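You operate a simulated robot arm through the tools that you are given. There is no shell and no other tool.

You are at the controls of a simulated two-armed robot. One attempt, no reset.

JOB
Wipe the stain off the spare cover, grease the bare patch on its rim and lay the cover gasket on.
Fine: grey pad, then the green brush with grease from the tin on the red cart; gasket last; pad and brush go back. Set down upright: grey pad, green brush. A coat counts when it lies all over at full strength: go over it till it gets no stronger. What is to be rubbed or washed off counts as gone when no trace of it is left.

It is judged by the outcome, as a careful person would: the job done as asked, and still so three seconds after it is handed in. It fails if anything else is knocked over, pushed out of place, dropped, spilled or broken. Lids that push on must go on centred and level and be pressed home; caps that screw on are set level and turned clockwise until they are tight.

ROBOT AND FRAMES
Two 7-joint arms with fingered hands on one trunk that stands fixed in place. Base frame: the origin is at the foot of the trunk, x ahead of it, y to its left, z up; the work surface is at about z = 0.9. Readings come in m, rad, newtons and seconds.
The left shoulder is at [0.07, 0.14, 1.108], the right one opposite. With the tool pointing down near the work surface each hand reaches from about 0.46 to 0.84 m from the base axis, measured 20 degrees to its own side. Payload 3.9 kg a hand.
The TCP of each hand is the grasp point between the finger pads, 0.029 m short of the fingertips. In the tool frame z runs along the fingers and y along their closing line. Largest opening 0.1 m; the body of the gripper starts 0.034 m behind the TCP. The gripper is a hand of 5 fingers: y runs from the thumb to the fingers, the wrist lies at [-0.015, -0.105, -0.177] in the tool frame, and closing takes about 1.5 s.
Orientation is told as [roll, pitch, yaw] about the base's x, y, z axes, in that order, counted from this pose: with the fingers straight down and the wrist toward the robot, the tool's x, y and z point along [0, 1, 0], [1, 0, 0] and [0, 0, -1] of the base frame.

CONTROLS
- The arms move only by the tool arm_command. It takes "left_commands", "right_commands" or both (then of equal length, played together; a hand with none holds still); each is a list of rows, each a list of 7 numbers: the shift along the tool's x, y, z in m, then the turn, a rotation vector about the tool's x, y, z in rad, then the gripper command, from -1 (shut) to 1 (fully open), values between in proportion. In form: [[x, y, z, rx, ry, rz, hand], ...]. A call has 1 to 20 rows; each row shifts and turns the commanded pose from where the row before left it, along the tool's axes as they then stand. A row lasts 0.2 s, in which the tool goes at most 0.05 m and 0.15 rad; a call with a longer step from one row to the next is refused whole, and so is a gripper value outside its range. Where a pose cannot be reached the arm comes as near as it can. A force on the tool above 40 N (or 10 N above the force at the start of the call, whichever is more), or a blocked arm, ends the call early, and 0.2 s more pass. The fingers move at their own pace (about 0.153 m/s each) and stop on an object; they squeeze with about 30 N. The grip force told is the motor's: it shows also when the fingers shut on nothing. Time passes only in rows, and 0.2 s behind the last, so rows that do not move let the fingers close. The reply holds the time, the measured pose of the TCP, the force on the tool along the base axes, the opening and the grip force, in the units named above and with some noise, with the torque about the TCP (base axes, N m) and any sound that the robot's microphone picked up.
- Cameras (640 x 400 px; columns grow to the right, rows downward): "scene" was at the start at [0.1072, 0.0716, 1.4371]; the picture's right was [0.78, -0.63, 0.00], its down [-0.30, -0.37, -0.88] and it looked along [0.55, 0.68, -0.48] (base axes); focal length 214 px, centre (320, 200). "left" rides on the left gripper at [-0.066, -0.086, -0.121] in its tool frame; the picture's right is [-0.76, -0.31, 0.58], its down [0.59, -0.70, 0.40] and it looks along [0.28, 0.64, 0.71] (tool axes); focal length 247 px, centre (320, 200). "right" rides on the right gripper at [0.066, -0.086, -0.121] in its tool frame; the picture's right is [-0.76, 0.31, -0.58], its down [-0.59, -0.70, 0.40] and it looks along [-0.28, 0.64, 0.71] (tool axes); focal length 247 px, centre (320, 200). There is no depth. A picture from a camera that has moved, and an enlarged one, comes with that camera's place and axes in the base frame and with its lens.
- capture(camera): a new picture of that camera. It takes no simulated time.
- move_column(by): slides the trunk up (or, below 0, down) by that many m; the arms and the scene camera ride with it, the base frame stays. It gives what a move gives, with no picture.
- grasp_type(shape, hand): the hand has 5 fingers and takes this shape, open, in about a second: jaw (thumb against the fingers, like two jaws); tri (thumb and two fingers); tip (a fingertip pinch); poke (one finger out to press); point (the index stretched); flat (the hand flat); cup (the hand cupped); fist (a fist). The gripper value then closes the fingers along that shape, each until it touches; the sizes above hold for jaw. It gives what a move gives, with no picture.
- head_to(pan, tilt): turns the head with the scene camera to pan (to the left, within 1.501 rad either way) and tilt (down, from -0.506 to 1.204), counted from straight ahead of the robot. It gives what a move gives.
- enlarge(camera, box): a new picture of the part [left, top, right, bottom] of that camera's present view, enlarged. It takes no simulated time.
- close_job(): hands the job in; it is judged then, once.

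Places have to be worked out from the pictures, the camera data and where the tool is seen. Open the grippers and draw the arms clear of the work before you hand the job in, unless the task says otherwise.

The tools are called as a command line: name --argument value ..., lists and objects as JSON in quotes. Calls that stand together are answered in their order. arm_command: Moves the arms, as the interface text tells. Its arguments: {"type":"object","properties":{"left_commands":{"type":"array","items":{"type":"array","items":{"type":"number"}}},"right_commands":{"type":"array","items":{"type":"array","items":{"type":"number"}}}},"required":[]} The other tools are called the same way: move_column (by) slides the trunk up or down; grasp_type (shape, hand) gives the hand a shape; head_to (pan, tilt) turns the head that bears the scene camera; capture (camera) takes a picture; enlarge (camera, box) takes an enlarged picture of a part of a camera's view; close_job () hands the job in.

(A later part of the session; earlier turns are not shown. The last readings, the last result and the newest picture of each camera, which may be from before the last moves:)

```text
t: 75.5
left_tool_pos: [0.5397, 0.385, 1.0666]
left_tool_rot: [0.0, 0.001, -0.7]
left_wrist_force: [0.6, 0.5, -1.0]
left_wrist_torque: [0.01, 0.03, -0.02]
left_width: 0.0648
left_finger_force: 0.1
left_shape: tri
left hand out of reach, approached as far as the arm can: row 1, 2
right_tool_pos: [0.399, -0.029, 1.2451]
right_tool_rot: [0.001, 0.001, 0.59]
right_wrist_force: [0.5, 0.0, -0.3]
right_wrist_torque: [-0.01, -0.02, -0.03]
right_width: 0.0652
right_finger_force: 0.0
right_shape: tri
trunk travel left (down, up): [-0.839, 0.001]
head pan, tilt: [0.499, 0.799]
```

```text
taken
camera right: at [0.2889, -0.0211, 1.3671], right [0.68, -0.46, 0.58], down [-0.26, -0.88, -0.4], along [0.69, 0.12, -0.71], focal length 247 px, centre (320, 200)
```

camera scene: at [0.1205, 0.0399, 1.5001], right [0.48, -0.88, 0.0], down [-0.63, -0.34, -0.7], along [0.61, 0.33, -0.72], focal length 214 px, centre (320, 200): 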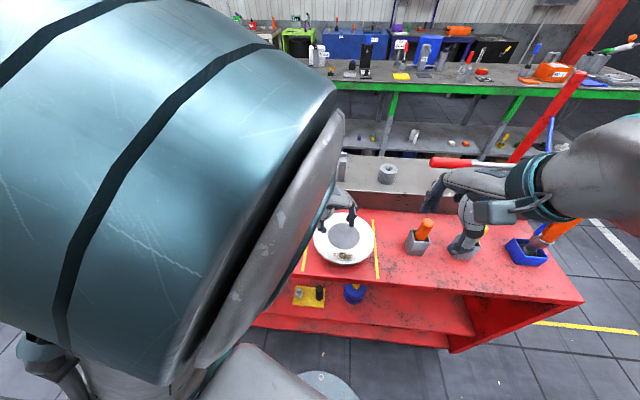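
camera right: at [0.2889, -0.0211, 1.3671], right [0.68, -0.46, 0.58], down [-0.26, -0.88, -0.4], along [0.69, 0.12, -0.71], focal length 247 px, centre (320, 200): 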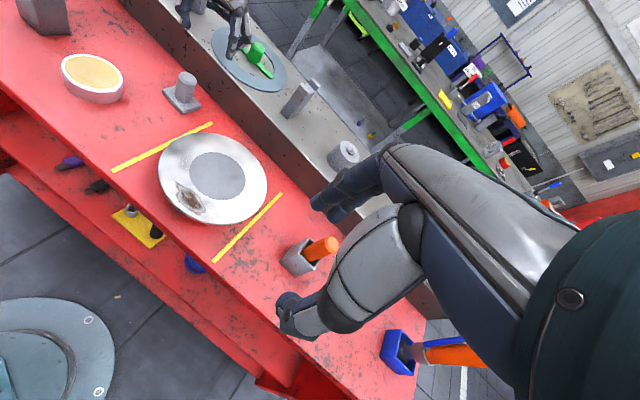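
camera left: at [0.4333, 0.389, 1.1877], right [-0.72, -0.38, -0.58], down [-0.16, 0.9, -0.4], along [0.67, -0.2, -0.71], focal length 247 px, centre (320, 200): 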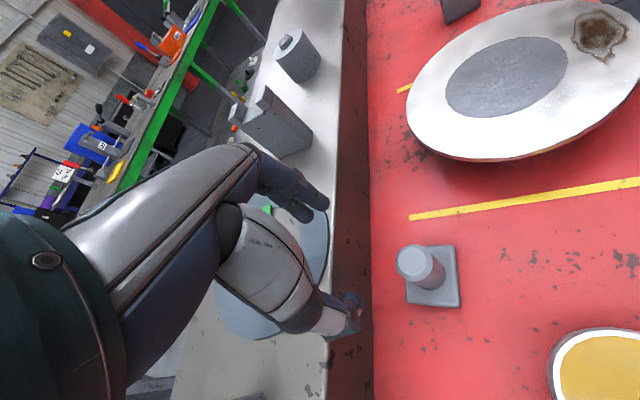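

Pad knob is at about (0.506, 0.363). I align the hand above it and check before descending.

arm_command --left_commands '[[-0.0193, -0.0058, 0, 0, 0, 0, 0.2], [-0.0192, -0.0058, 0, 0, 0, 0, 0.2], [0, 0, 0.02, 0, 0, 0, 0.2], [0, 0, 0.015, 0, 0, 0, 0.2], [0, 0, 0, 0, 0, 0, 0.2]]'

capture --camera "left"

enlarge --camera "right" --box '[130, 0, 290, 120]'

```text
t: 76.7
left_tool_pos: [0.5085, 0.3587, 1.0346]
left_tool_rot: [0.0, 0.001, -0.699]
left_wrist_force: [0.9, 0.2, -0.3]
left_wrist_torque: [0.02, -0.03, 0.0]
left_width: 0.0603
left_finger_force: 0.1
left_shape: tri
right_tool_pos: [0.3963, -0.0317, 1.2458]
right_tool_rot: [0.002, -0.002, 0.588]
right_wrist_force: [-0.4, 0.0, -0.5]
right_wrist_torque: [0.0, -0.03, 0.0]
right_width: 0.0651
right_finger_force: 0.0
right_shape: tri
trunk travel left (down, up): [-0.839, 0.001]
head pan, tilt: [0.499, 0.799]
```

```text
taken
camera left: at [0.3989, 0.3633, 1.1557], right [-0.72, -0.38, -0.58], down [-0.16, 0.9, -0.4], along [0.67, -0.19, -0.71], focal length 247 px, centre (320, 200)
```

left: 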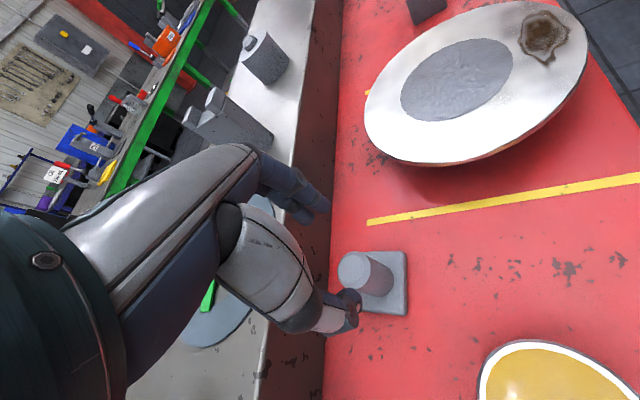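

```text
3.33 times, centred on (210, 60) of right
camera zoom: at [0.2873, -0.0233, 1.3674], right [0.68, -0.46, 0.58], down [-0.26, -0.88, -0.4], along [0.69, 0.12, -0.71], focal length 823 px, centre (687, 667)
```

zoom: 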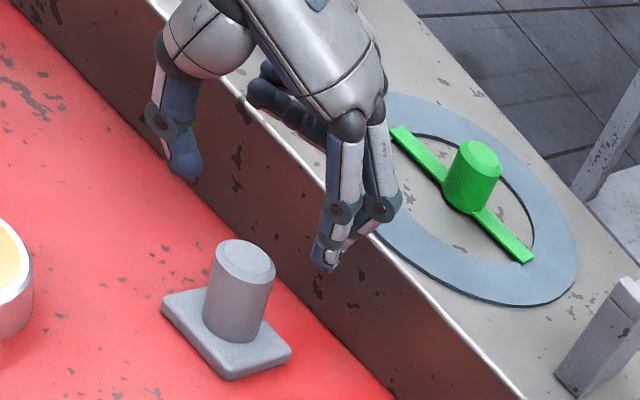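

I zoom the left camera on the knob for a precise alignment.

enlarge --camera "left" --box '[310, 220, 430, 340]'

```text
3.33 times, centred on (370, 280) of left
camera zoom: at [0.3989, 0.3633, 1.1557], right [-0.72, -0.38, -0.58], down [-0.16, 0.9, -0.4], along [0.67, -0.19, -0.71], focal length 823 px, centre (153, -67)
```

zoom: 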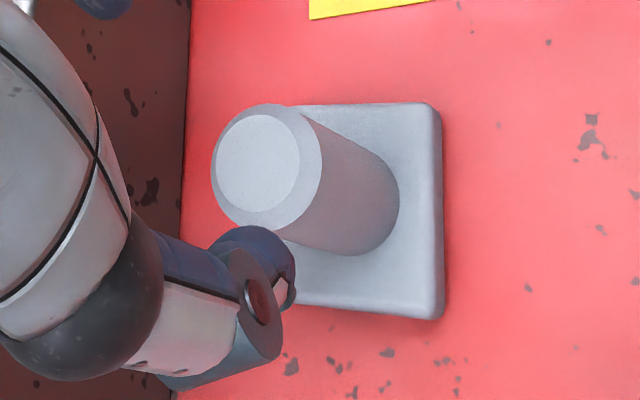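

The knob sits 5 mm / -3 mm off the TCP axis; I correct that and descend to TCP z≈0.953.

arm_command --left_commands '[[0.005, -0.003, 0, 0, 0, 0, 0.2], [0, 0, 0.02, 0, 0, 0, 0.2], [0, 0, 0.02, 0, 0, 0, 0.2], [0, 0, 0.02, 0, 0, 0, 0.2], [0, 0, 0.012, 0, 0, 0, 0.2], [0, 0, 0.01, 0, 0, 0, 0.2]]'

enlarge --camera "left" --box '[260, 180, 420, 340]'

enlarge --camera "right" --box '[130, 0, 290, 120]'

```text
t: 78.1
left_tool_pos: [0.5077, 0.365, 0.9511]
left_tool_rot: [0.002, -0.001, -0.7]
left_wrist_force: [-0.3, -0.3, -0.2]
left_wrist_torque: [-0.01, -0.02, -0.02]
left_width: 0.0602
left_finger_force: 0.0
left_shape: tri
right_tool_pos: [0.3983, -0.0314, 1.2457]
right_tool_rot: [0.002, 0.0, 0.591]
right_wrist_force: [0.3, 0.1, 0.1]
right_wrist_torque: [-0.01, 0.01, -0.03]
right_width: 0.0649
right_finger_force: 0.1
right_shape: tri
trunk travel left (down, up): [-0.839, 0.001]
head pan, tilt: [0.499, 0.799]
```

```text
2.50 times, centred on (340, 260) of left
camera zoom: at [0.4002, 0.3697, 1.0727], right [-0.72, -0.38, -0.58], down [-0.16, 0.9, -0.4], along [0.67, -0.19, -0.71], focal length 617 px, centre (270, 50)
```

zoom: 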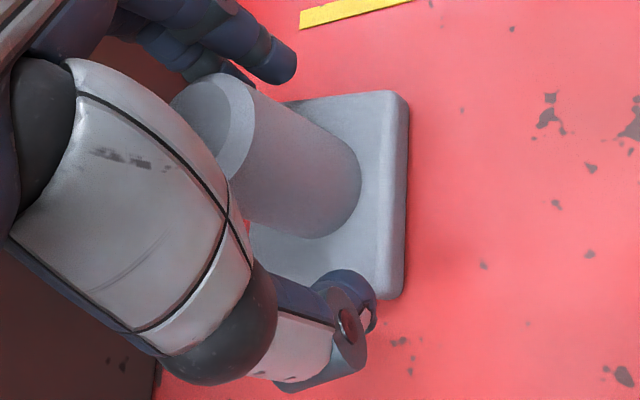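

```text
3.33 times, centred on (210, 60) of right
camera zoom: at [0.288, -0.0229, 1.3673], right [0.68, -0.46, 0.58], down [-0.26, -0.88, -0.4], along [0.69, 0.12, -0.71], focal length 823 px, centre (687, 667)
```

zoom: 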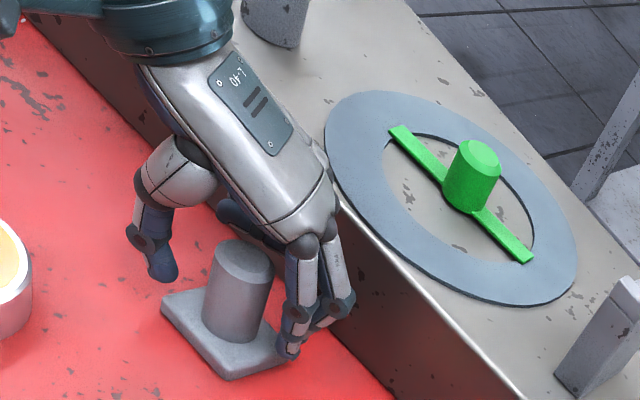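

The knob is centred between thumb and fingers. Closing the grip.

arm_command --left_commands '[[0, 0, 0, 0, 0, 0, -0.3], [0, 0, 0, 0, 0, 0, -0.7], [0, 0, 0, 0, 0, 0, -1], [0, 0, 0, 0, 0, 0, -1], [0, 0, 0, 0, 0, 0, -1], [0, 0, 0, 0, 0, 0, -1], [0, 0, 0, 0, 0, 0, -1]]'

enlarge --camera "right" --box '[130, 0, 290, 120]'

```text
t: 79.7
left_tool_pos: [0.5086, 0.3647, 0.9519]
left_tool_rot: [0.001, 0.001, -0.699]
left_wrist_force: [0.2, -1.2, 0.3]
left_wrist_torque: [-0.01, -0.02, 0.01]
left_width: 0.0225
left_finger_force: 29.7
left_shape: tri
right_tool_pos: [0.3977, -0.0302, 1.2466]
right_tool_rot: [0.0, -0.003, 0.59]
right_wrist_force: [1.7, 0.4, -0.2]
right_wrist_torque: [-0.01, 0.03, 0.01]
right_width: 0.065
right_finger_force: 0.2
right_shape: tri
trunk travel left (down, up): [-0.839, 0.001]
head pan, tilt: [0.499, 0.799]
```

```text
3.33 times, centred on (210, 60) of right
camera zoom: at [0.2879, -0.023, 1.3673], right [0.68, -0.46, 0.58], down [-0.26, -0.88, -0.4], along [0.69, 0.12, -0.71], focal length 823 px, centre (687, 667)
```

zoom: 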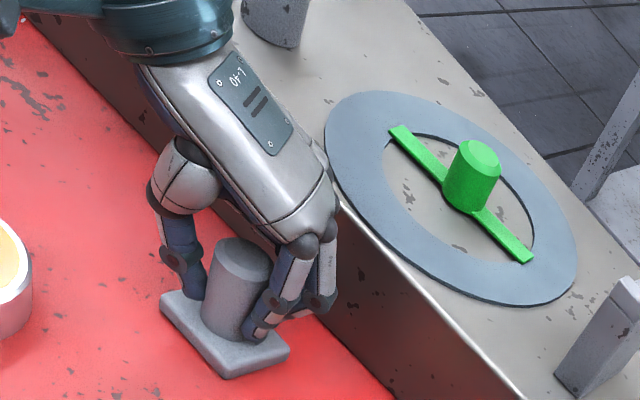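

Gripped with the pad flat. I lift it to z≈1.07 and carry it over to the stain.

arm_command --left_commands '[[0, 0, -0.02, 0, 0, 0, -1], [0, 0, -0.03, 0, 0, 0, -1], [0, 0, -0.035, 0, 0, 0, -1], [0, 0, -0.033, 0, 0, 0, -1], [-0.0371, 0.0141, 0, 0, 0, 0, -1], [-0.0371, 0.0141, 0, 0, 0, 0, -1], [-0.0371, 0.0141, 0, 0, 0, 0, -1], [-0.0371, 0.0141, 0, 0, 0, 0, -1], [-0.0371, 0.0141, 0, 0, 0, 0, -1], [-0.0371, 0.0141, 0, 0, 0, 0, -1]]'

capture --camera "left"

capture --camera "right"

```text
t: 81.9
left_tool_pos: [0.4413, 0.1462, 1.0566]
left_tool_rot: [-0.02, -0.011, -0.687]
left_wrist_force: [0.3, -0.4, -0.5]
left_wrist_torque: [-0.02, 0.05, 0.0]
left_width: 0.0223
left_finger_force: 29.7
left_shape: tri
left hand out of reach, approached as far as the arm can: row 10
right_tool_pos: [0.3974, -0.0321, 1.2457]
right_tool_rot: [0.002, -0.002, 0.59]
right_wrist_force: [-0.6, -1.0, -0.5]
right_wrist_torque: [0.01, 0.02, -0.01]
right_width: 0.0653
right_finger_force: 0.1
right_shape: tri
trunk travel left (down, up): [-0.839, 0.001]
head pan, tilt: [0.499, 0.799]
```

```text
taken
camera left: at [0.3343, 0.1526, 1.1794], right [-0.72, -0.4, -0.57], down [-0.17, 0.89, -0.42], along [0.67, -0.2, -0.71], focal length 247 px, centre (320, 200)
```

left: 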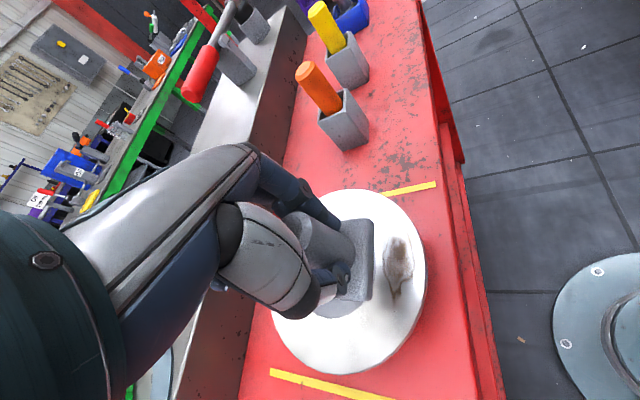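

```text
taken
camera right: at [0.288, -0.0238, 1.3673], right [0.68, -0.46, 0.58], down [-0.26, -0.88, -0.4], along [0.69, 0.12, -0.71], focal length 247 px, centre (320, 200)
```

right: 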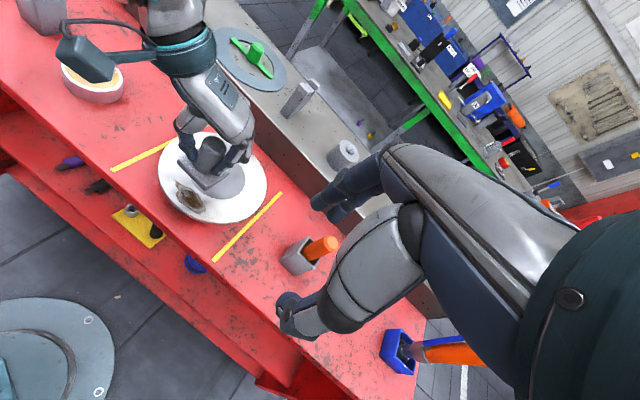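

The pad hovers just inside of the stain. I move over the stain centre (0.417, 0.124) and lower to just above the surface.

arm_command --left_commands '[[-0.0163, -0.0024, 0.012, 0, 0, 0, -1], [-0.0163, -0.0023, 0.012, 0, 0, 0, -1], [0, 0, 0.008, 0, 0, 0, -1], [0, 0, 0, 0, 0, 0, -1]]'

enlarge --camera "left" --box '[260, 170, 460, 390]'

enlarge --camera "right" --box '[140, 90, 290, 230]'

```text
t: 82.9
left_tool_pos: [0.4221, 0.1221, 1.0239]
left_tool_rot: [-0.011, -0.019, -0.7]
left_wrist_force: [0.2, -0.5, -1.0]
left_wrist_torque: [0.0, -0.02, 0.0]
left_width: 0.0227
left_finger_force: 29.8
left_shape: tri
left hand out of reach, approached as far as the arm can: row 1, 2
right_tool_pos: [0.3969, -0.0294, 1.2457]
right_tool_rot: [0.002, -0.002, 0.59]
right_wrist_force: [0.3, 0.0, 0.1]
right_wrist_torque: [0.0, 0.0, 0.02]
right_width: 0.0651
right_finger_force: 0.0
right_shape: tri
trunk travel left (down, up): [-0.839, 0.001]
head pan, tilt: [0.499, 0.799]
```

```text
1.82 times, centred on (360, 280) of left
camera zoom: at [0.313, 0.13, 1.1455], right [-0.72, -0.39, -0.57], down [-0.16, 0.89, -0.42], along [0.68, -0.21, -0.7], focal length 449 px, centre (247, 54)
```

zoom: 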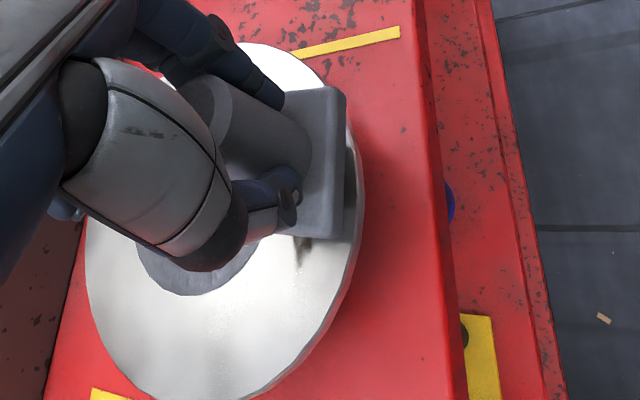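

```text
2.86 times, centred on (215, 160) of right
camera zoom: at [0.2876, -0.023, 1.3674], right [0.68, -0.46, 0.58], down [-0.26, -0.88, -0.4], along [0.69, 0.12, -0.71], focal length 706 px, centre (620, 314)
```

zoom: 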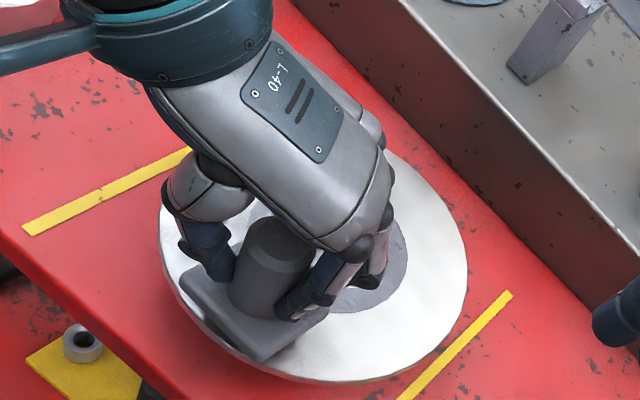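

The pad is right over the stain with ~1 cm to go. Lowering in small steps to light contact.

arm_command --left_commands '[[0, 0, 0.004, 0, 0, 0, -1], [0, 0, 0.004, 0, 0, 0, -1], [0, 0, 0, 0, 0, 0, -1]]'

arm_command --left_commands '[[0, 0, 0.002, 0, 0, 0, -1], [0, 0, 0.002, 0, 0, 0, -1], [0, 0, 0, 0, 0, 0, -1]]'

```text
t: 83.7
left_tool_pos: [0.4221, 0.1259, 1.0151]
left_tool_rot: [-0.005, -0.012, -0.696]
left_wrist_force: [-0.2, -0.8, -1.3]
left_wrist_torque: [0.02, 0.01, 0.05]
left_width: 0.0223
left_finger_force: 30.3
left_shape: tri
right_tool_pos: [0.3969, -0.031, 1.2448]
right_tool_rot: [0.0, -0.003, 0.59]
right_wrist_force: [0.4, -0.4, 0.2]
right_wrist_torque: [-0.01, 0.03, -0.02]
right_width: 0.0653
right_finger_force: 0.1
right_shape: tri
trunk travel left (down, up): [-0.839, 0.001]
head pan, tilt: [0.499, 0.799]
```

```text
t: 84.5
left_tool_pos: [0.4218, 0.1273, 1.0085]
left_tool_rot: [-0.002, -0.003, -0.695]
left_wrist_force: [0.7, -0.2, -0.4]
left_wrist_torque: [0.02, 0.0, -0.03]
left_width: 0.0225
left_finger_force: 30.1
left_shape: tri
right_tool_pos: [0.3978, -0.0307, 1.246]
right_tool_rot: [0.003, 0.0, 0.591]
right_wrist_force: [0.3, -0.5, -0.5]
right_wrist_torque: [-0.02, 0.03, 0.03]
right_width: 0.065
right_finger_force: 0.1
right_shape: tri
trunk travel left (down, up): [-0.839, 0.001]
head pan, tilt: [0.499, 0.799]
```

No contact yet at 1.0085. Continuing down in 2 mm steps.

arm_command --left_commands '[[0, 0, 0.002, 0, 0, 0, -1], [0, 0, 0.002, 0, 0, 0, -1], [0, 0, 0, 0, 0, 0, -1]]'

enlarge --camera "left" --box '[260, 170, 460, 390]'

```text
t: 85.3
left_tool_pos: [0.4208, 0.1276, 1.0031]
left_tool_rot: [0.0, 0.004, -0.697]
left_wrist_force: [-0.1, -0.5, -0.5]
left_wrist_torque: [-0.01, 0.0, -0.03]
left_width: 0.0224
left_finger_force: 29.9
left_shape: tri
right_tool_pos: [0.3961, -0.0304, 1.2456]
right_tool_rot: [0.003, -0.002, 0.591]
right_wrist_force: [-0.3, -0.1, 0.0]
right_wrist_torque: [-0.01, 0.01, 0.03]
right_width: 0.0651
right_finger_force: 0.0
right_shape: tri
trunk travel left (down, up): [-0.839, 0.001]
head pan, tilt: [0.499, 0.799]
```

```text
1.82 times, centred on (360, 280) of left
camera zoom: at [0.3134, 0.1326, 1.1255], right [-0.72, -0.38, -0.58], down [-0.16, 0.9, -0.4], along [0.67, -0.19, -0.71], focal length 449 px, centre (247, 54)
```

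zoom: 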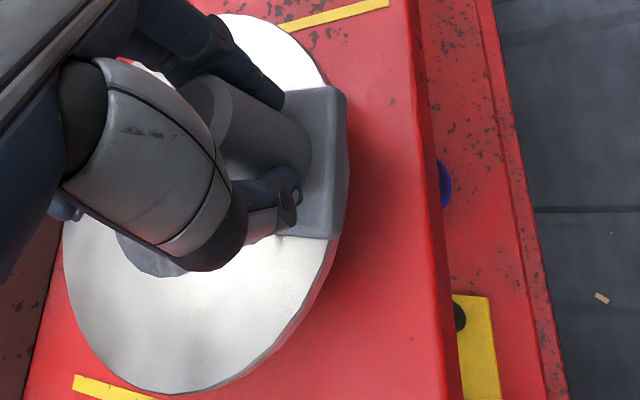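

Very near contact. A bit further in 1.5 mm steps.

arm_command --left_commands '[[0, 0, 0.0015, 0, 0, 0, -1], [0, 0, 0.0015, 0, 0, 0, -1], [0, 0, 0, 0, 0, 0, -1]]'

arm_command --left_commands '[[0, 0, 0.0015, 0, 0, 0, -1], [0, 0, 0.0015, 0, 0, 0, -1], [0, 0, 0, 0, 0, 0, -1]]'

```text
t: 86.1
left_tool_pos: [0.4201, 0.1273, 1.0028]
left_tool_rot: [0.003, -0.002, -0.7]
left_wrist_force: [1.5, 1.6, 10.5]
left_wrist_torque: [0.02, -0.05, 0.03]
left_width: 0.0229
left_finger_force: 30.0
left_shape: tri
right_tool_pos: [0.3959, -0.0309, 1.2458]
right_tool_rot: [0.0, -0.001, 0.59]
right_wrist_force: [-0.5, 0.8, -0.7]
right_wrist_torque: [0.03, 0.01, 0.0]
right_width: 0.0649
right_finger_force: 0.1
right_shape: tri
trunk travel left (down, up): [-0.839, 0.001]
head pan, tilt: [0.499, 0.799]
```

```text
t: 86.9
left_tool_pos: [0.4204, 0.1266, 1.001]
left_tool_rot: [0.007, -0.005, -0.697]
left_wrist_force: [1.1, 1.6, 31.2]
left_wrist_torque: [0.05, -0.09, 0.02]
left_width: 0.0245
left_finger_force: 29.8
left_shape: tri
right_tool_pos: [0.3935, -0.0305, 1.2473]
right_tool_rot: [-0.002, -0.002, 0.588]
right_wrist_force: [-0.1, 0.4, 0.4]
right_wrist_torque: [0.0, -0.04, 0.0]
right_width: 0.0651
right_finger_force: 0.0
right_shape: tri
trunk travel left (down, up): [-0.839, 0.001]
head pan, tilt: [0.499, 0.799]
```

Contact with the cover at TCP z≈1.003 (cover top ≈0.956). I ease to about 10 N and make short strokes along the stain's long axis.

arm_command --left_commands '[[0, 0, -0.003, 0, 0, 0, -1], [0.0042, -0.0091, 0, 0, 0, 0, -1], [0.0042, -0.0091, 0, 0, 0, 0, -1], [-0.0042, 0.0091, 0, 0, 0, 0, -1], [-0.0042, 0.0091, 0, 0, 0, 0, -1], [-0.0042, 0.0091, 0, 0, 0, 0, -1], [-0.0042, 0.0091, 0, 0, 0, 0, -1], [0.0042, -0.0091, 0, 0, 0, 0, -1], [0.0042, -0.0091, 0, 0, 0, 0, -1]]'

enlarge --camera "left" --box '[260, 170, 460, 390]'

enlarge --camera "right" --box '[140, 90, 290, 230]'

```text
t: 88.9
left_tool_pos: [0.4198, 0.1263, 1.0019]
left_tool_rot: [0.002, -0.001, -0.7]
left_wrist_force: [1.4, -2.4, 2.8]
left_wrist_torque: [-0.11, -0.09, -0.06]
left_width: 0.0238
left_finger_force: 30.3
left_shape: tri
right_tool_pos: [0.3976, -0.0306, 1.2453]
right_tool_rot: [0.003, -0.002, 0.59]
right_wrist_force: [0.4, -0.4, 0.8]
right_wrist_torque: [-0.01, -0.01, 0.04]
right_width: 0.065
right_finger_force: 0.2
right_shape: tri
trunk travel left (down, up): [-0.839, 0.001]
head pan, tilt: [0.499, 0.799]
```

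```text
1.82 times, centred on (360, 280) of left
camera zoom: at [0.3127, 0.1323, 1.1234], right [-0.72, -0.38, -0.58], down [-0.16, 0.9, -0.4], along [0.67, -0.2, -0.71], focal length 449 px, centre (247, 54)
```

zoom: 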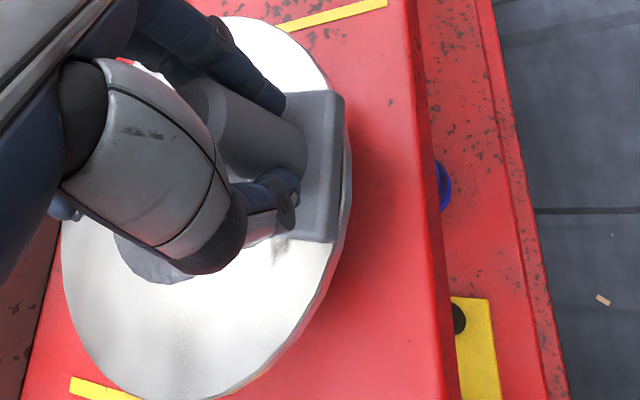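

```text
2.86 times, centred on (215, 160) of right
camera zoom: at [0.2874, -0.0233, 1.3674], right [0.68, -0.46, 0.58], down [-0.26, -0.88, -0.4], along [0.69, 0.12, -0.71], focal length 706 px, centre (620, 314)
```

zoom: 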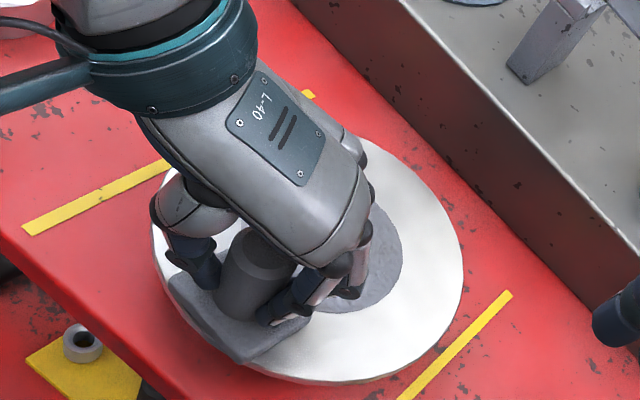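

I lift the pad slightly to inspect the stain and check whether the cover moved.

arm_command --left_commands '[[0, 0, -0.02, 0, 0, 0, -1], [0.03, 0, -0.01, 0, 0, 0, -1], [0.04, 0, 0, 0, 0, 0, -1], [0.04, 0, 0, 0, 0, 0, -1]]'

enlarge --camera "right" --box '[140, 90, 290, 230]'

capture --camera "left"

```text
t: 89.9
left_tool_pos: [0.4909, 0.2145, 1.0317]
left_tool_rot: [-0.001, 0.002, -0.701]
left_wrist_force: [0.0, 0.2, -0.3]
left_wrist_torque: [-0.04, 0.02, 0.01]
left_width: 0.024
left_finger_force: 29.7
left_shape: tri
right_tool_pos: [0.397, -0.03, 1.2458]
right_tool_rot: [0.0, 0.001, 0.59]
right_wrist_force: [-0.1, 0.0, -0.7]
right_wrist_torque: [-0.01, 0.0, -0.01]
right_width: 0.0653
right_finger_force: 0.0
right_shape: tri
trunk travel left (down, up): [-0.839, 0.001]
head pan, tilt: [0.499, 0.799]
```

```text
2.86 times, centred on (215, 160) of right
camera zoom: at [0.2888, -0.022, 1.3671], right [0.68, -0.46, 0.58], down [-0.26, -0.88, -0.4], along [0.69, 0.12, -0.71], focal length 706 px, centre (620, 314)
```

zoom: 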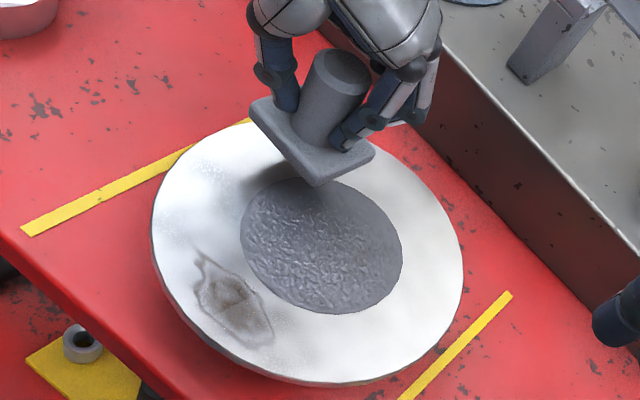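

```text
taken
camera left: at [0.3829, 0.2187, 1.1535], right [-0.72, -0.38, -0.58], down [-0.16, 0.9, -0.4], along [0.67, -0.2, -0.71], focal length 247 px, centre (320, 200)
```

left: 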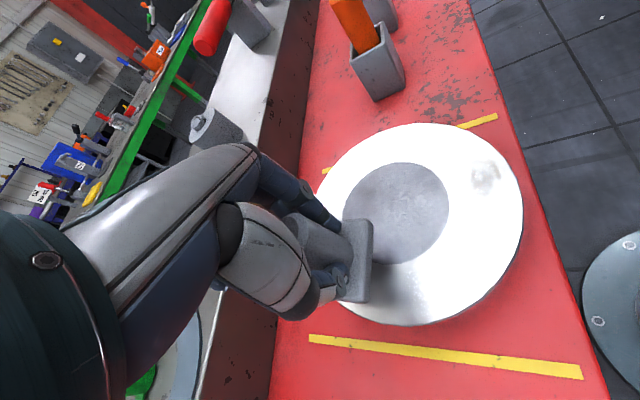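

The stain has faded about half and the cover stays put. I return and continue rubbing with moderate pressure, longer strokes plus some cross strokes.

arm_command --left_commands '[[-0.0371, 0, 0, 0, 0, 0, -1], [-0.0371, 0, 0, 0, 0, 0, -1], [-0.0371, 0, 0, 0, 0, 0, -1], [0, 0, 0.013, 0, 0, 0, -1], [0, 0, 0.013, 0, 0, 0, -1], [0, 0, 0.003, 0, 0, 0, -1], [0, 0, 0.0015, 0, 0, 0, -1]]'

```text
t: 91.5
left_tool_pos: [0.4228, 0.1278, 1.0007]
left_tool_rot: [0.003, -0.007, -0.695]
left_wrist_force: [1.1, -0.8, 19.9]
left_wrist_torque: [0.02, -0.06, -0.04]
left_width: 0.024
left_finger_force: 30.1
left_shape: tri
left hand out of reach, approached as far as the arm can: row 3
right_tool_pos: [0.3957, -0.0307, 1.246]
right_tool_rot: [0.001, -0.001, 0.592]
right_wrist_force: [0.2, 0.6, 0.6]
right_wrist_torque: [-0.02, 0.02, 0.02]
right_width: 0.0651
right_finger_force: 0.1
right_shape: tri
trunk travel left (down, up): [-0.839, 0.001]
head pan, tilt: [0.499, 0.799]
```

About 20 N; I make several strokes along the stain, easing pressure by 1 mm.

arm_command --left_commands '[[0.0042, -0.0091, -0.001, 0, 0, 0, -1], [0.0042, -0.0091, 0, 0, 0, 0, -1], [-0.0042, 0.0091, 0, 0, 0, 0, -1], [-0.0042, 0.0091, 0, 0, 0, 0, -1], [-0.0042, 0.0091, 0, 0, 0, 0, -1], [-0.0042, 0.0091, 0, 0, 0, 0, -1], [0.0042, -0.0091, 0, 0, 0, 0, -1], [0.0042, -0.0091, 0, 0, 0, 0, -1], [0.0042, -0.0091, 0, 0, 0, 0, -1], [0.0042, -0.0091, 0, 0, 0, 0, -1], [-0.0042, 0.0091, 0, 0, 0, 0, -1], [-0.0042, 0.0091, 0, 0, 0, 0, -1], [-0.0042, 0.0091, 0, 0, 0, 0, -1], [-0.0042, 0.0091, 0, 0, 0, 0, -1], [0.0042, -0.0091, 0, 0, 0, 0, -1], [0.0042, -0.0091, 0, 0, 0, 0, -1]]'

arm_command --left_commands '[[0, 0, -0.02, 0, 0, 0, -1], [0.03, 0, -0.01, 0, 0, 0, -1], [0.04, 0, 0, 0, 0, 0, -1], [0.04, 0, 0, 0, 0, 0, -1]]'

enlarge --camera "right" --box '[140, 90, 290, 230]'

enlarge --camera "left" --box '[330, 110, 530, 330]'

```text
t: 94.9
left_tool_pos: [0.4218, 0.1235, 0.9995]
left_tool_rot: [0.001, -0.004, -0.699]
left_wrist_force: [1.4, -9.8, 14.1]
left_wrist_torque: [-0.29, -0.1, -0.1]
left_width: 0.0241
left_finger_force: 30.4
left_shape: tri
right_tool_pos: [0.3959, -0.0345, 1.2469]
right_tool_rot: [0.003, -0.003, 0.59]
right_wrist_force: [-0.3, 0.3, 0.8]
right_wrist_torque: [-0.07, 0.01, -0.01]
right_width: 0.0648
right_finger_force: 0.1
right_shape: tri
trunk travel left (down, up): [-0.839, 0.001]
head pan, tilt: [0.499, 0.799]
```

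```text
t: 95.9
left_tool_pos: [0.496, 0.2133, 1.0308]
left_tool_rot: [0.002, 0.002, -0.7]
left_wrist_force: [-1.0, 0.2, -0.5]
left_wrist_torque: [0.02, 0.0, 0.0]
left_width: 0.0236
left_finger_force: 30.0
left_shape: tri
right_tool_pos: [0.3989, -0.0289, 1.2443]
right_tool_rot: [0.001, 0.0, 0.59]
right_wrist_force: [-0.2, 0.4, 0.5]
right_wrist_torque: [0.01, -0.01, -0.02]
right_width: 0.0652
right_finger_force: 0.0
right_shape: tri
trunk travel left (down, up): [-0.839, 0.001]
head pan, tilt: [0.499, 0.799]
```

```text
2.86 times, centred on (215, 160) of right
camera zoom: at [0.2889, -0.0222, 1.367], right [0.68, -0.46, 0.58], down [-0.26, -0.88, -0.4], along [0.69, 0.12, -0.71], focal length 706 px, centre (620, 314)
```

zoom: 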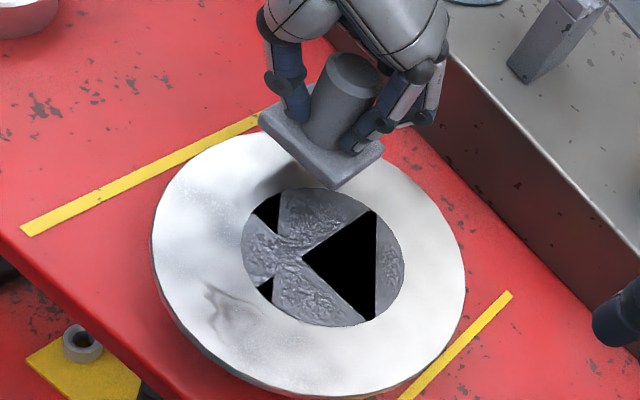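

```text
1.82 times, centred on (430, 220) of left
camera zoom: at [0.3881, 0.2182, 1.1518], right [-0.72, -0.38, -0.58], down [-0.16, 0.9, -0.4], along [0.67, -0.19, -0.71], focal length 449 px, centre (120, 164)
```

zoom: 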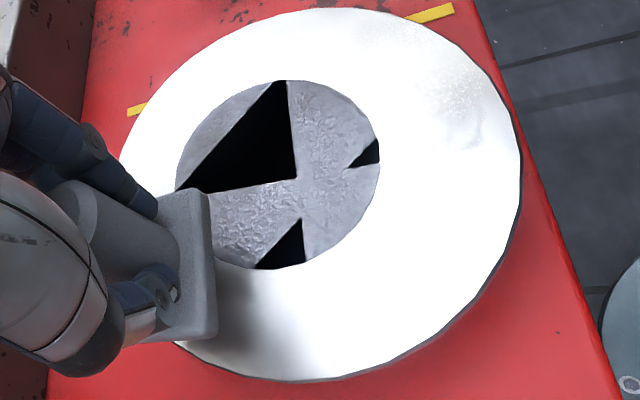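

The stain has almost gone — but black triangular gaps now show in the grey centre disc. I look closely at what happened there.

enlarge --camera "right" --box '[175, 125, 245, 180]'

enlarge --camera "left" --box '[375, 120, 495, 230]'

capture --camera "scene"

```text
7.27 times, centred on (210, 152) of right
camera zoom: at [0.2889, -0.0222, 1.367], right [0.68, -0.46, 0.58], down [-0.26, -0.88, -0.4], along [0.69, 0.12, -0.71], focal length 1796 px, centre (1120, 546)
```

zoom: 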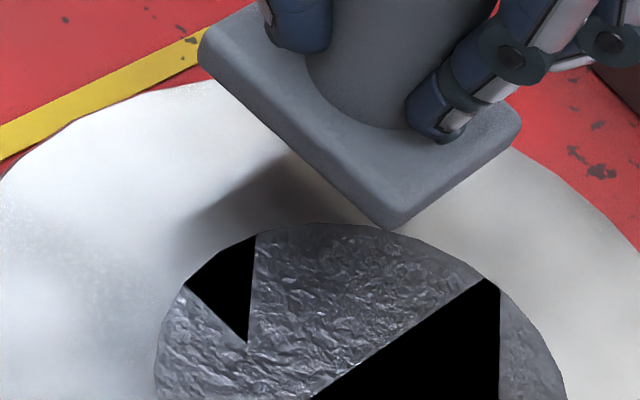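

```text
3.64 times, centred on (435, 175) of left
camera zoom: at [0.3881, 0.2182, 1.1518], right [-0.72, -0.38, -0.58], down [-0.16, 0.9, -0.4], along [0.67, -0.19, -0.71], focal length 898 px, centre (-98, 291)
```

zoom: 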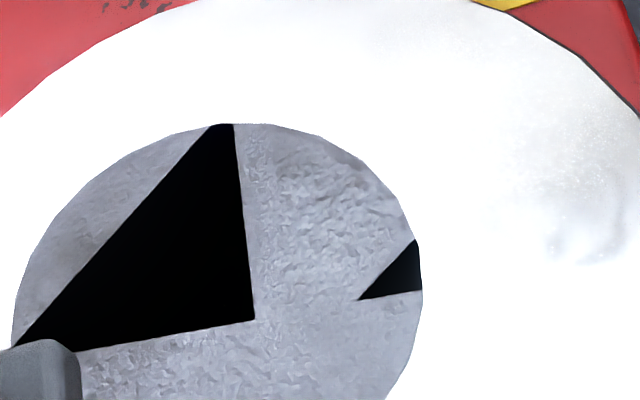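

```text
taken
camera scene: at [0.1219, 0.0406, 1.5], right [0.48, -0.88, 0.0], down [-0.63, -0.34, -0.7], along [0.61, 0.33, -0.72], focal length 214 px, centre (320, 200)
```

scene: 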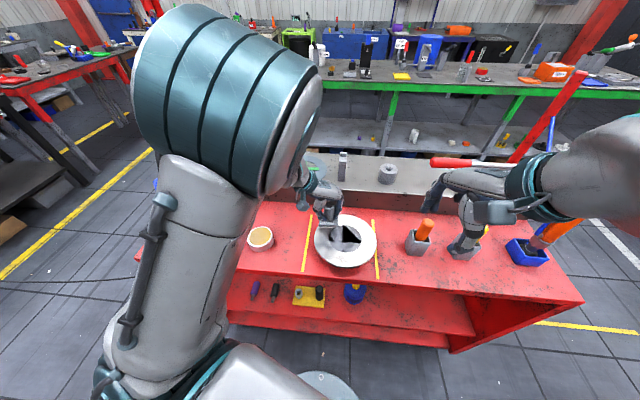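

The centre is a thin foil, and it has torn where the pad overlapped its edge under pressure — that is damage I caused and cannot undo. I'll finish the rest as carefully as possible: keep the pad off the foil (further outward) and use much lighter pressure, since the cover also shifted a few millimetres.

arm_command --left_commands '[[-0.0314, -0.0028, 0, 0, 0, 0, -1], [-0.0314, -0.0028, 0, 0, 0, 0, -1], [-0.0314, -0.0028, 0.004, 0, 0, 0, -1], [-0.0314, -0.0028, 0.007, 0, 0, 0, -1], [0, 0, 0.005, 0, 0, 0, -1], [0, 0, 0, 0, 0, 0, -1]]'

enlarge --camera "right" --box '[140, 90, 290, 230]'

enlarge --camera "left" --box '[260, 170, 460, 390]'

```text
t: 97.3
left_tool_pos: [0.4071, 0.1202, 1.0144]
left_tool_rot: [-0.012, -0.015, -0.701]
left_wrist_force: [0.0, -0.1, -0.3]
left_wrist_torque: [-0.03, 0.0, 0.04]
left_width: 0.0237
left_finger_force: 29.8
left_shape: tri
left hand out of reach, approached as far as the arm can: row 4
right_tool_pos: [0.3968, -0.0316, 1.2449]
right_tool_rot: [0.002, -0.001, 0.591]
right_wrist_force: [0.1, 0.3, 0.2]
right_wrist_torque: [-0.01, 0.04, 0.0]
right_width: 0.0652
right_finger_force: 0.1
right_shape: tri
trunk travel left (down, up): [-0.839, 0.001]
head pan, tilt: [0.499, 0.799]
```

```text
2.86 times, centred on (215, 160) of right
camera zoom: at [0.2875, -0.023, 1.3674], right [0.68, -0.46, 0.58], down [-0.26, -0.88, -0.4], along [0.69, 0.12, -0.71], focal length 706 px, centre (620, 314)
```

zoom: 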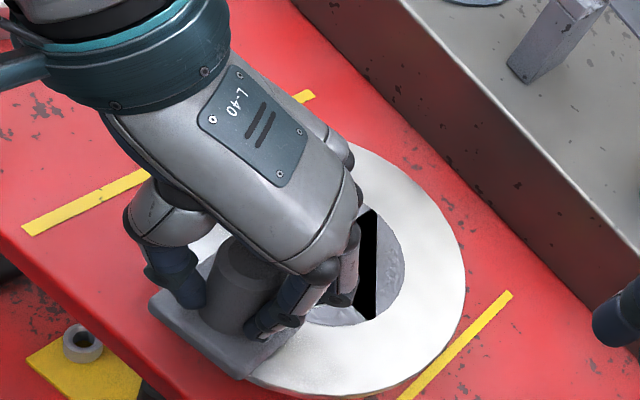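

```text
1.82 times, centred on (360, 280) of left
camera zoom: at [0.299, 0.127, 1.135], right [-0.72, -0.39, -0.57], down [-0.16, 0.9, -0.42], along [0.68, -0.21, -0.71], focal length 449 px, centre (247, 54)
```

zoom: 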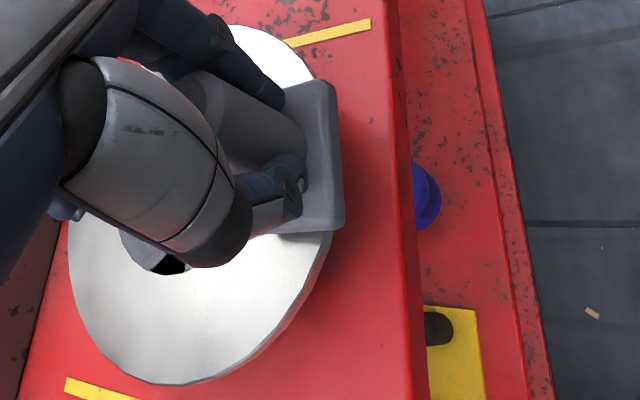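

Pad is now outside the foil, slightly overhanging the rim edge. I lower to light contact.

arm_command --left_commands '[[0, 0, 0.006, 0, 0, 0, -1], [0, 0, 0.004, 0, 0, 0, -1], [0, 0, 0, 0, 0, 0, -1]]'

arm_command --left_commands '[[0, 0, 0.0015, 0, 0, 0, -1], [0, 0, 0, 0, 0, 0, -1]]'

```text
t: 98.1
left_tool_pos: [0.4072, 0.1234, 1.002]
left_tool_rot: [-0.004, -0.005, -0.697]
left_wrist_force: [0.3, -0.2, 0.3]
left_wrist_torque: [0.03, 0.01, -0.02]
left_width: 0.0236
left_finger_force: 30.2
left_shape: tri
right_tool_pos: [0.3964, -0.031, 1.245]
right_tool_rot: [0.001, -0.002, 0.59]
right_wrist_force: [0.3, 0.2, -0.8]
right_wrist_torque: [0.01, -0.01, 0.04]
right_width: 0.0651
right_finger_force: 0.1
right_shape: tri
trunk travel left (down, up): [-0.839, 0.001]
head pan, tilt: [0.499, 0.799]
```

```text
t: 98.7
left_tool_pos: [0.4056, 0.1234, 1.0005]
left_tool_rot: [0.001, -0.002, -0.698]
left_wrist_force: [0.3, -3.7, 9.6]
left_wrist_torque: [-0.11, -0.12, -0.04]
left_width: 0.0236
left_finger_force: 29.9
left_shape: tri
right_tool_pos: [0.396, -0.0326, 1.2464]
right_tool_rot: [0.002, -0.002, 0.591]
right_wrist_force: [0.9, -0.1, -0.2]
right_wrist_torque: [0.01, -0.03, 0.0]
right_width: 0.0651
right_finger_force: 0.1
right_shape: tri
trunk travel left (down, up): [-0.839, 0.001]
head pan, tilt: [0.499, 0.799]
```

~10 N contact. Light strokes along the stain now, symmetric so the cover isn't pushed off.

arm_command --left_commands '[[0.0042, -0.0091, -0.0004, 0, 0, 0, -1], [-0.0042, 0.0091, 0, 0, 0, 0, -1], [-0.0042, 0.0091, 0, 0, 0, 0, -1], [0.0042, -0.0091, 0, 0, 0, 0, -1], [0.0042, -0.0091, 0, 0, 0, 0, -1], [-0.0042, 0.0091, 0, 0, 0, 0, -1], [-0.0042, 0.0091, 0, 0, 0, 0, -1], [0.0042, -0.0091, 0, 0, 0, 0, -1], [0.0042, -0.0091, 0, 0, 0, 0, -1], [-0.0042, 0.0091, 0, 0, 0, 0, -1], [-0.0042, 0.0091, 0, 0, 0, 0, -1], [0.0042, -0.0091, 0, 0, 0, 0, -1]]'

arm_command --left_commands '[[0, 0, -0.02, 0, 0, 0, -1], [0.03, 0.002, -0.01, 0, 0, 0, -1], [0.04, 0.004, 0, 0, 0, 0, -1], [0.04, 0.004, 0, 0, 0, 0, -1], [0.02, 0, 0, 0, 0, 0, -1]]'

enlarge --camera "right" --box '[140, 90, 290, 230]'

enlarge --camera "left" --box '[330, 110, 530, 330]'

```text
t: 101.3
left_tool_pos: [0.4065, 0.1203, 0.9997]
left_tool_rot: [0.003, -0.001, -0.702]
left_wrist_force: [2.2, -5.9, 9.1]
left_wrist_torque: [-0.19, -0.11, -0.07]
left_width: 0.0236
left_finger_force: 29.4
left_shape: tri
right_tool_pos: [0.3952, -0.0328, 1.2459]
right_tool_rot: [0.002, -0.001, 0.591]
right_wrist_force: [-0.6, -0.8, 0.3]
right_wrist_torque: [0.01, -0.02, -0.02]
right_width: 0.0652
right_finger_force: 0.1
right_shape: tri
trunk travel left (down, up): [-0.839, 0.001]
head pan, tilt: [0.499, 0.799]
```

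```text
t: 102.5
left_tool_pos: [0.4991, 0.2165, 1.031]
left_tool_rot: [0.001, 0.002, -0.701]
left_wrist_force: [0.6, -0.5, -1.1]
left_wrist_torque: [0.0, 0.01, -0.02]
left_width: 0.0235
left_finger_force: 29.9
left_shape: tri
right_tool_pos: [0.3978, -0.0292, 1.2449]
right_tool_rot: [0.003, 0.0, 0.59]
right_wrist_force: [0.8, -0.8, -0.2]
right_wrist_torque: [-0.02, -0.01, -0.01]
right_width: 0.0649
right_finger_force: 0.1
right_shape: tri
trunk travel left (down, up): [-0.839, 0.001]
head pan, tilt: [0.499, 0.799]
```

```text
2.86 times, centred on (215, 160) of right
camera zoom: at [0.2885, -0.0225, 1.3672], right [0.68, -0.46, 0.58], down [-0.26, -0.88, -0.4], along [0.69, 0.12, -0.71], focal length 706 px, centre (620, 314)
```

zoom: 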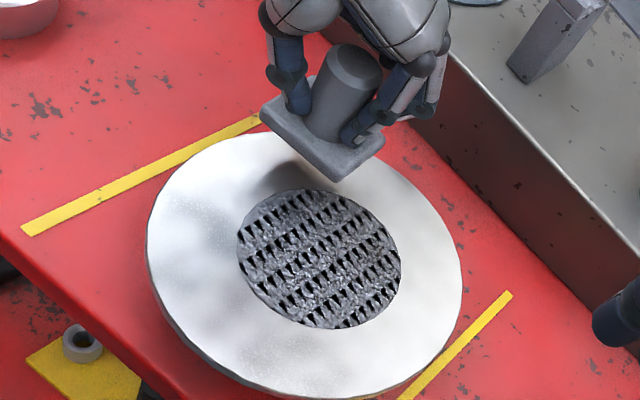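

```text
1.82 times, centred on (430, 220) of left
camera zoom: at [0.3904, 0.2219, 1.153], right [-0.72, -0.38, -0.58], down [-0.16, 0.9, -0.4], along [0.67, -0.19, -0.71], focal length 449 px, centre (120, 164)
```

zoom: 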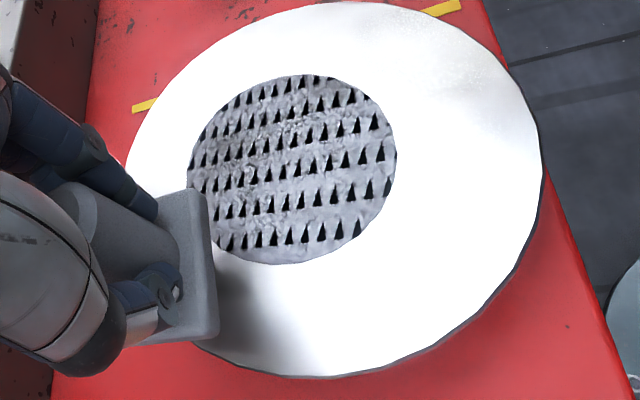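

Interesting: the centre now shows a fine repeating pattern instead — so it is a changing texture of the disc, apparently not torn foil. The stain looks gone; I zoom in hard to check for traces.

enlarge --camera "right" --box '[168, 150, 228, 200]'

enlarge --camera "right" --box '[170, 125, 260, 225]'

enlarge --camera "left" --box '[440, 110, 510, 190]'

enlarge --camera "scene" --box '[305, 205, 385, 275]'

```text
8.00 times, centred on (198, 175) of right
camera zoom: at [0.2885, -0.0225, 1.3672], right [0.68, -0.46, 0.58], down [-0.26, -0.88, -0.4], along [0.69, 0.12, -0.71], focal length 1976 px, centre (1296, 400)
```

zoom: 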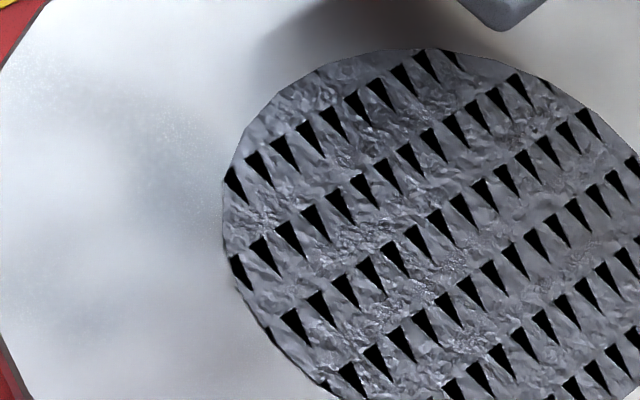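

```text
4.00 times, centred on (215, 175) of right
camera zoom: at [0.2885, -0.0225, 1.3672], right [0.68, -0.46, 0.58], down [-0.26, -0.88, -0.4], along [0.69, 0.12, -0.71], focal length 988 px, centre (740, 300)
```

zoom: 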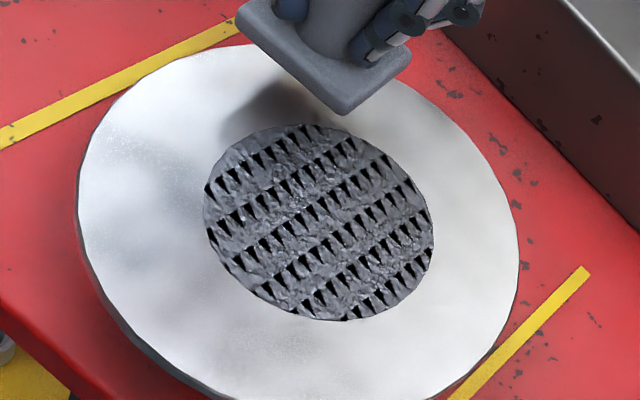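

```text
5.00 times, centred on (475, 150) of left
camera zoom: at [0.3904, 0.2219, 1.153], right [-0.72, -0.38, -0.58], down [-0.16, 0.9, -0.4], along [0.67, -0.19, -0.71], focal length 1235 px, centre (-455, 450)
```

zoom: 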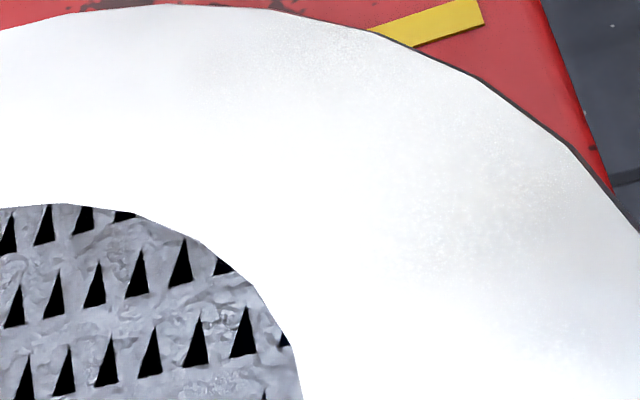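

```text
5.71 times, centred on (345, 240) of scene
camera zoom: at [0.1214, 0.0402, 1.5], right [0.48, -0.88, 0.0], down [-0.63, -0.34, -0.7], along [0.61, 0.33, -0.72], focal length 1226 px, centre (177, -29)
```

zoom: 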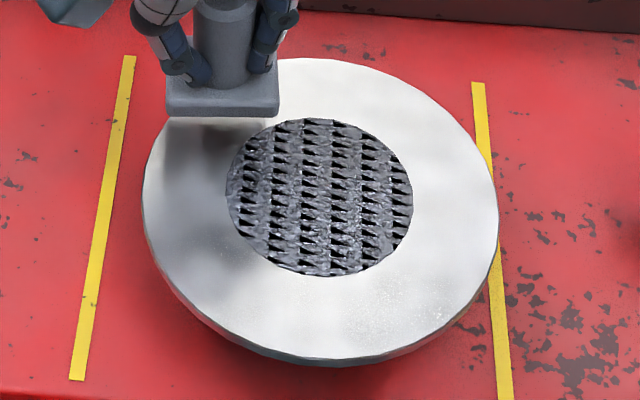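

No trace of the stain remains. Now the pad goes back. I first set it down on the free spot at (0.505, 0.365) so I can re-grasp it with the lean needed for its corner under the lever.

arm_command --left_commands '[[0.0294, -0.0228, 0, 0, 0, 0, -1], [0.0294, -0.0228, 0, 0, 0, 0, -1], [0.0294, -0.0228, 0, 0, 0, 0, -1], [0.0294, -0.0228, 0, 0, 0, 0, -1], [0, 0, 0.025, 0, 0, 0, -1], [0, 0, 0.025, 0, 0, 0, -1], [0, 0, 0.015, 0, 0, 0, -1], [0, 0, 0.006, 0, 0, 0, -1], [0, 0, 0, 0, 0, 0, -1]]'

arm_command --left_commands '[[0, 0, 0.002, 0, 0, 0, -1], [0, 0, 0.002, 0, 0, 0, -1], [0, 0, 0, 0, 0, 0, -1]]'

```text
t: 104.5
left_tool_pos: [0.5042, 0.3642, 0.9583]
left_tool_rot: [0.002, 0.002, -0.7]
left_wrist_force: [-0.1, 0.8, -1.3]
left_wrist_torque: [0.0, -0.02, 0.0]
left_width: 0.0236
left_finger_force: 29.6
left_shape: tri
right_tool_pos: [0.3971, -0.032, 1.2452]
right_tool_rot: [0.001, -0.001, 0.59]
right_wrist_force: [0.9, 0.3, 0.6]
right_wrist_torque: [0.01, 0.0, -0.02]
right_width: 0.065
right_finger_force: 0.0
right_shape: tri
trunk travel left (down, up): [-0.839, 0.001]
head pan, tilt: [0.499, 0.799]
```

```text
t: 105.3
left_tool_pos: [0.5052, 0.3648, 0.9554]
left_tool_rot: [0.002, 0.001, -0.7]
left_wrist_force: [0.6, -1.6, 0.0]
left_wrist_torque: [0.0, 0.0, -0.02]
left_width: 0.0237
left_finger_force: 30.2
left_shape: tri
right_tool_pos: [0.3977, -0.0305, 1.2464]
right_tool_rot: [0.001, -0.001, 0.589]
right_wrist_force: [0.7, -0.1, 0.3]
right_wrist_torque: [0.0, 0.0, 0.0]
right_width: 0.0652
right_finger_force: 0.0
right_shape: tri
trunk travel left (down, up): [-0.839, 0.001]
head pan, tilt: [0.499, 0.799]
```

arm_command --left_commands '[[0, 0, 0.002, 0, 0, 0, -1], [0, 0, 0.002, 0, 0, 0, -1], [0, 0, 0, 0, 0, 0, -1]]'

enlarge --camera "left" --box '[260, 170, 460, 390]'

```text
t: 106.1
left_tool_pos: [0.504, 0.365, 0.9489]
left_tool_rot: [0.002, 0.0, -0.699]
left_wrist_force: [0.1, 0.5, -1.9]
left_wrist_torque: [0.01, 0.0, -0.01]
left_width: 0.0238
left_finger_force: 30.2
left_shape: tri
right_tool_pos: [0.3965, -0.0316, 1.2448]
right_tool_rot: [0.003, -0.002, 0.592]
right_wrist_force: [0.8, 0.6, 0.1]
right_wrist_torque: [0.02, -0.02, 0.0]
right_width: 0.0648
right_finger_force: 0.0
right_shape: tri
trunk travel left (down, up): [-0.839, 0.001]
head pan, tilt: [0.499, 0.799]
```

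```text
1.82 times, centred on (360, 280) of left
camera zoom: at [0.3955, 0.37, 1.0721], right [-0.72, -0.38, -0.58], down [-0.16, 0.9, -0.4], along [0.67, -0.19, -0.71], focal length 449 px, centre (247, 54)
```

zoom: 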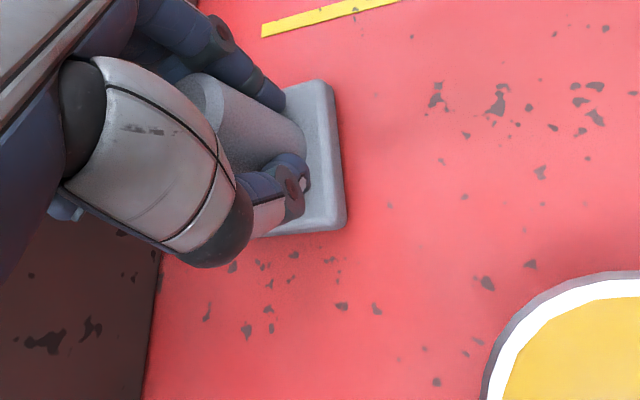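

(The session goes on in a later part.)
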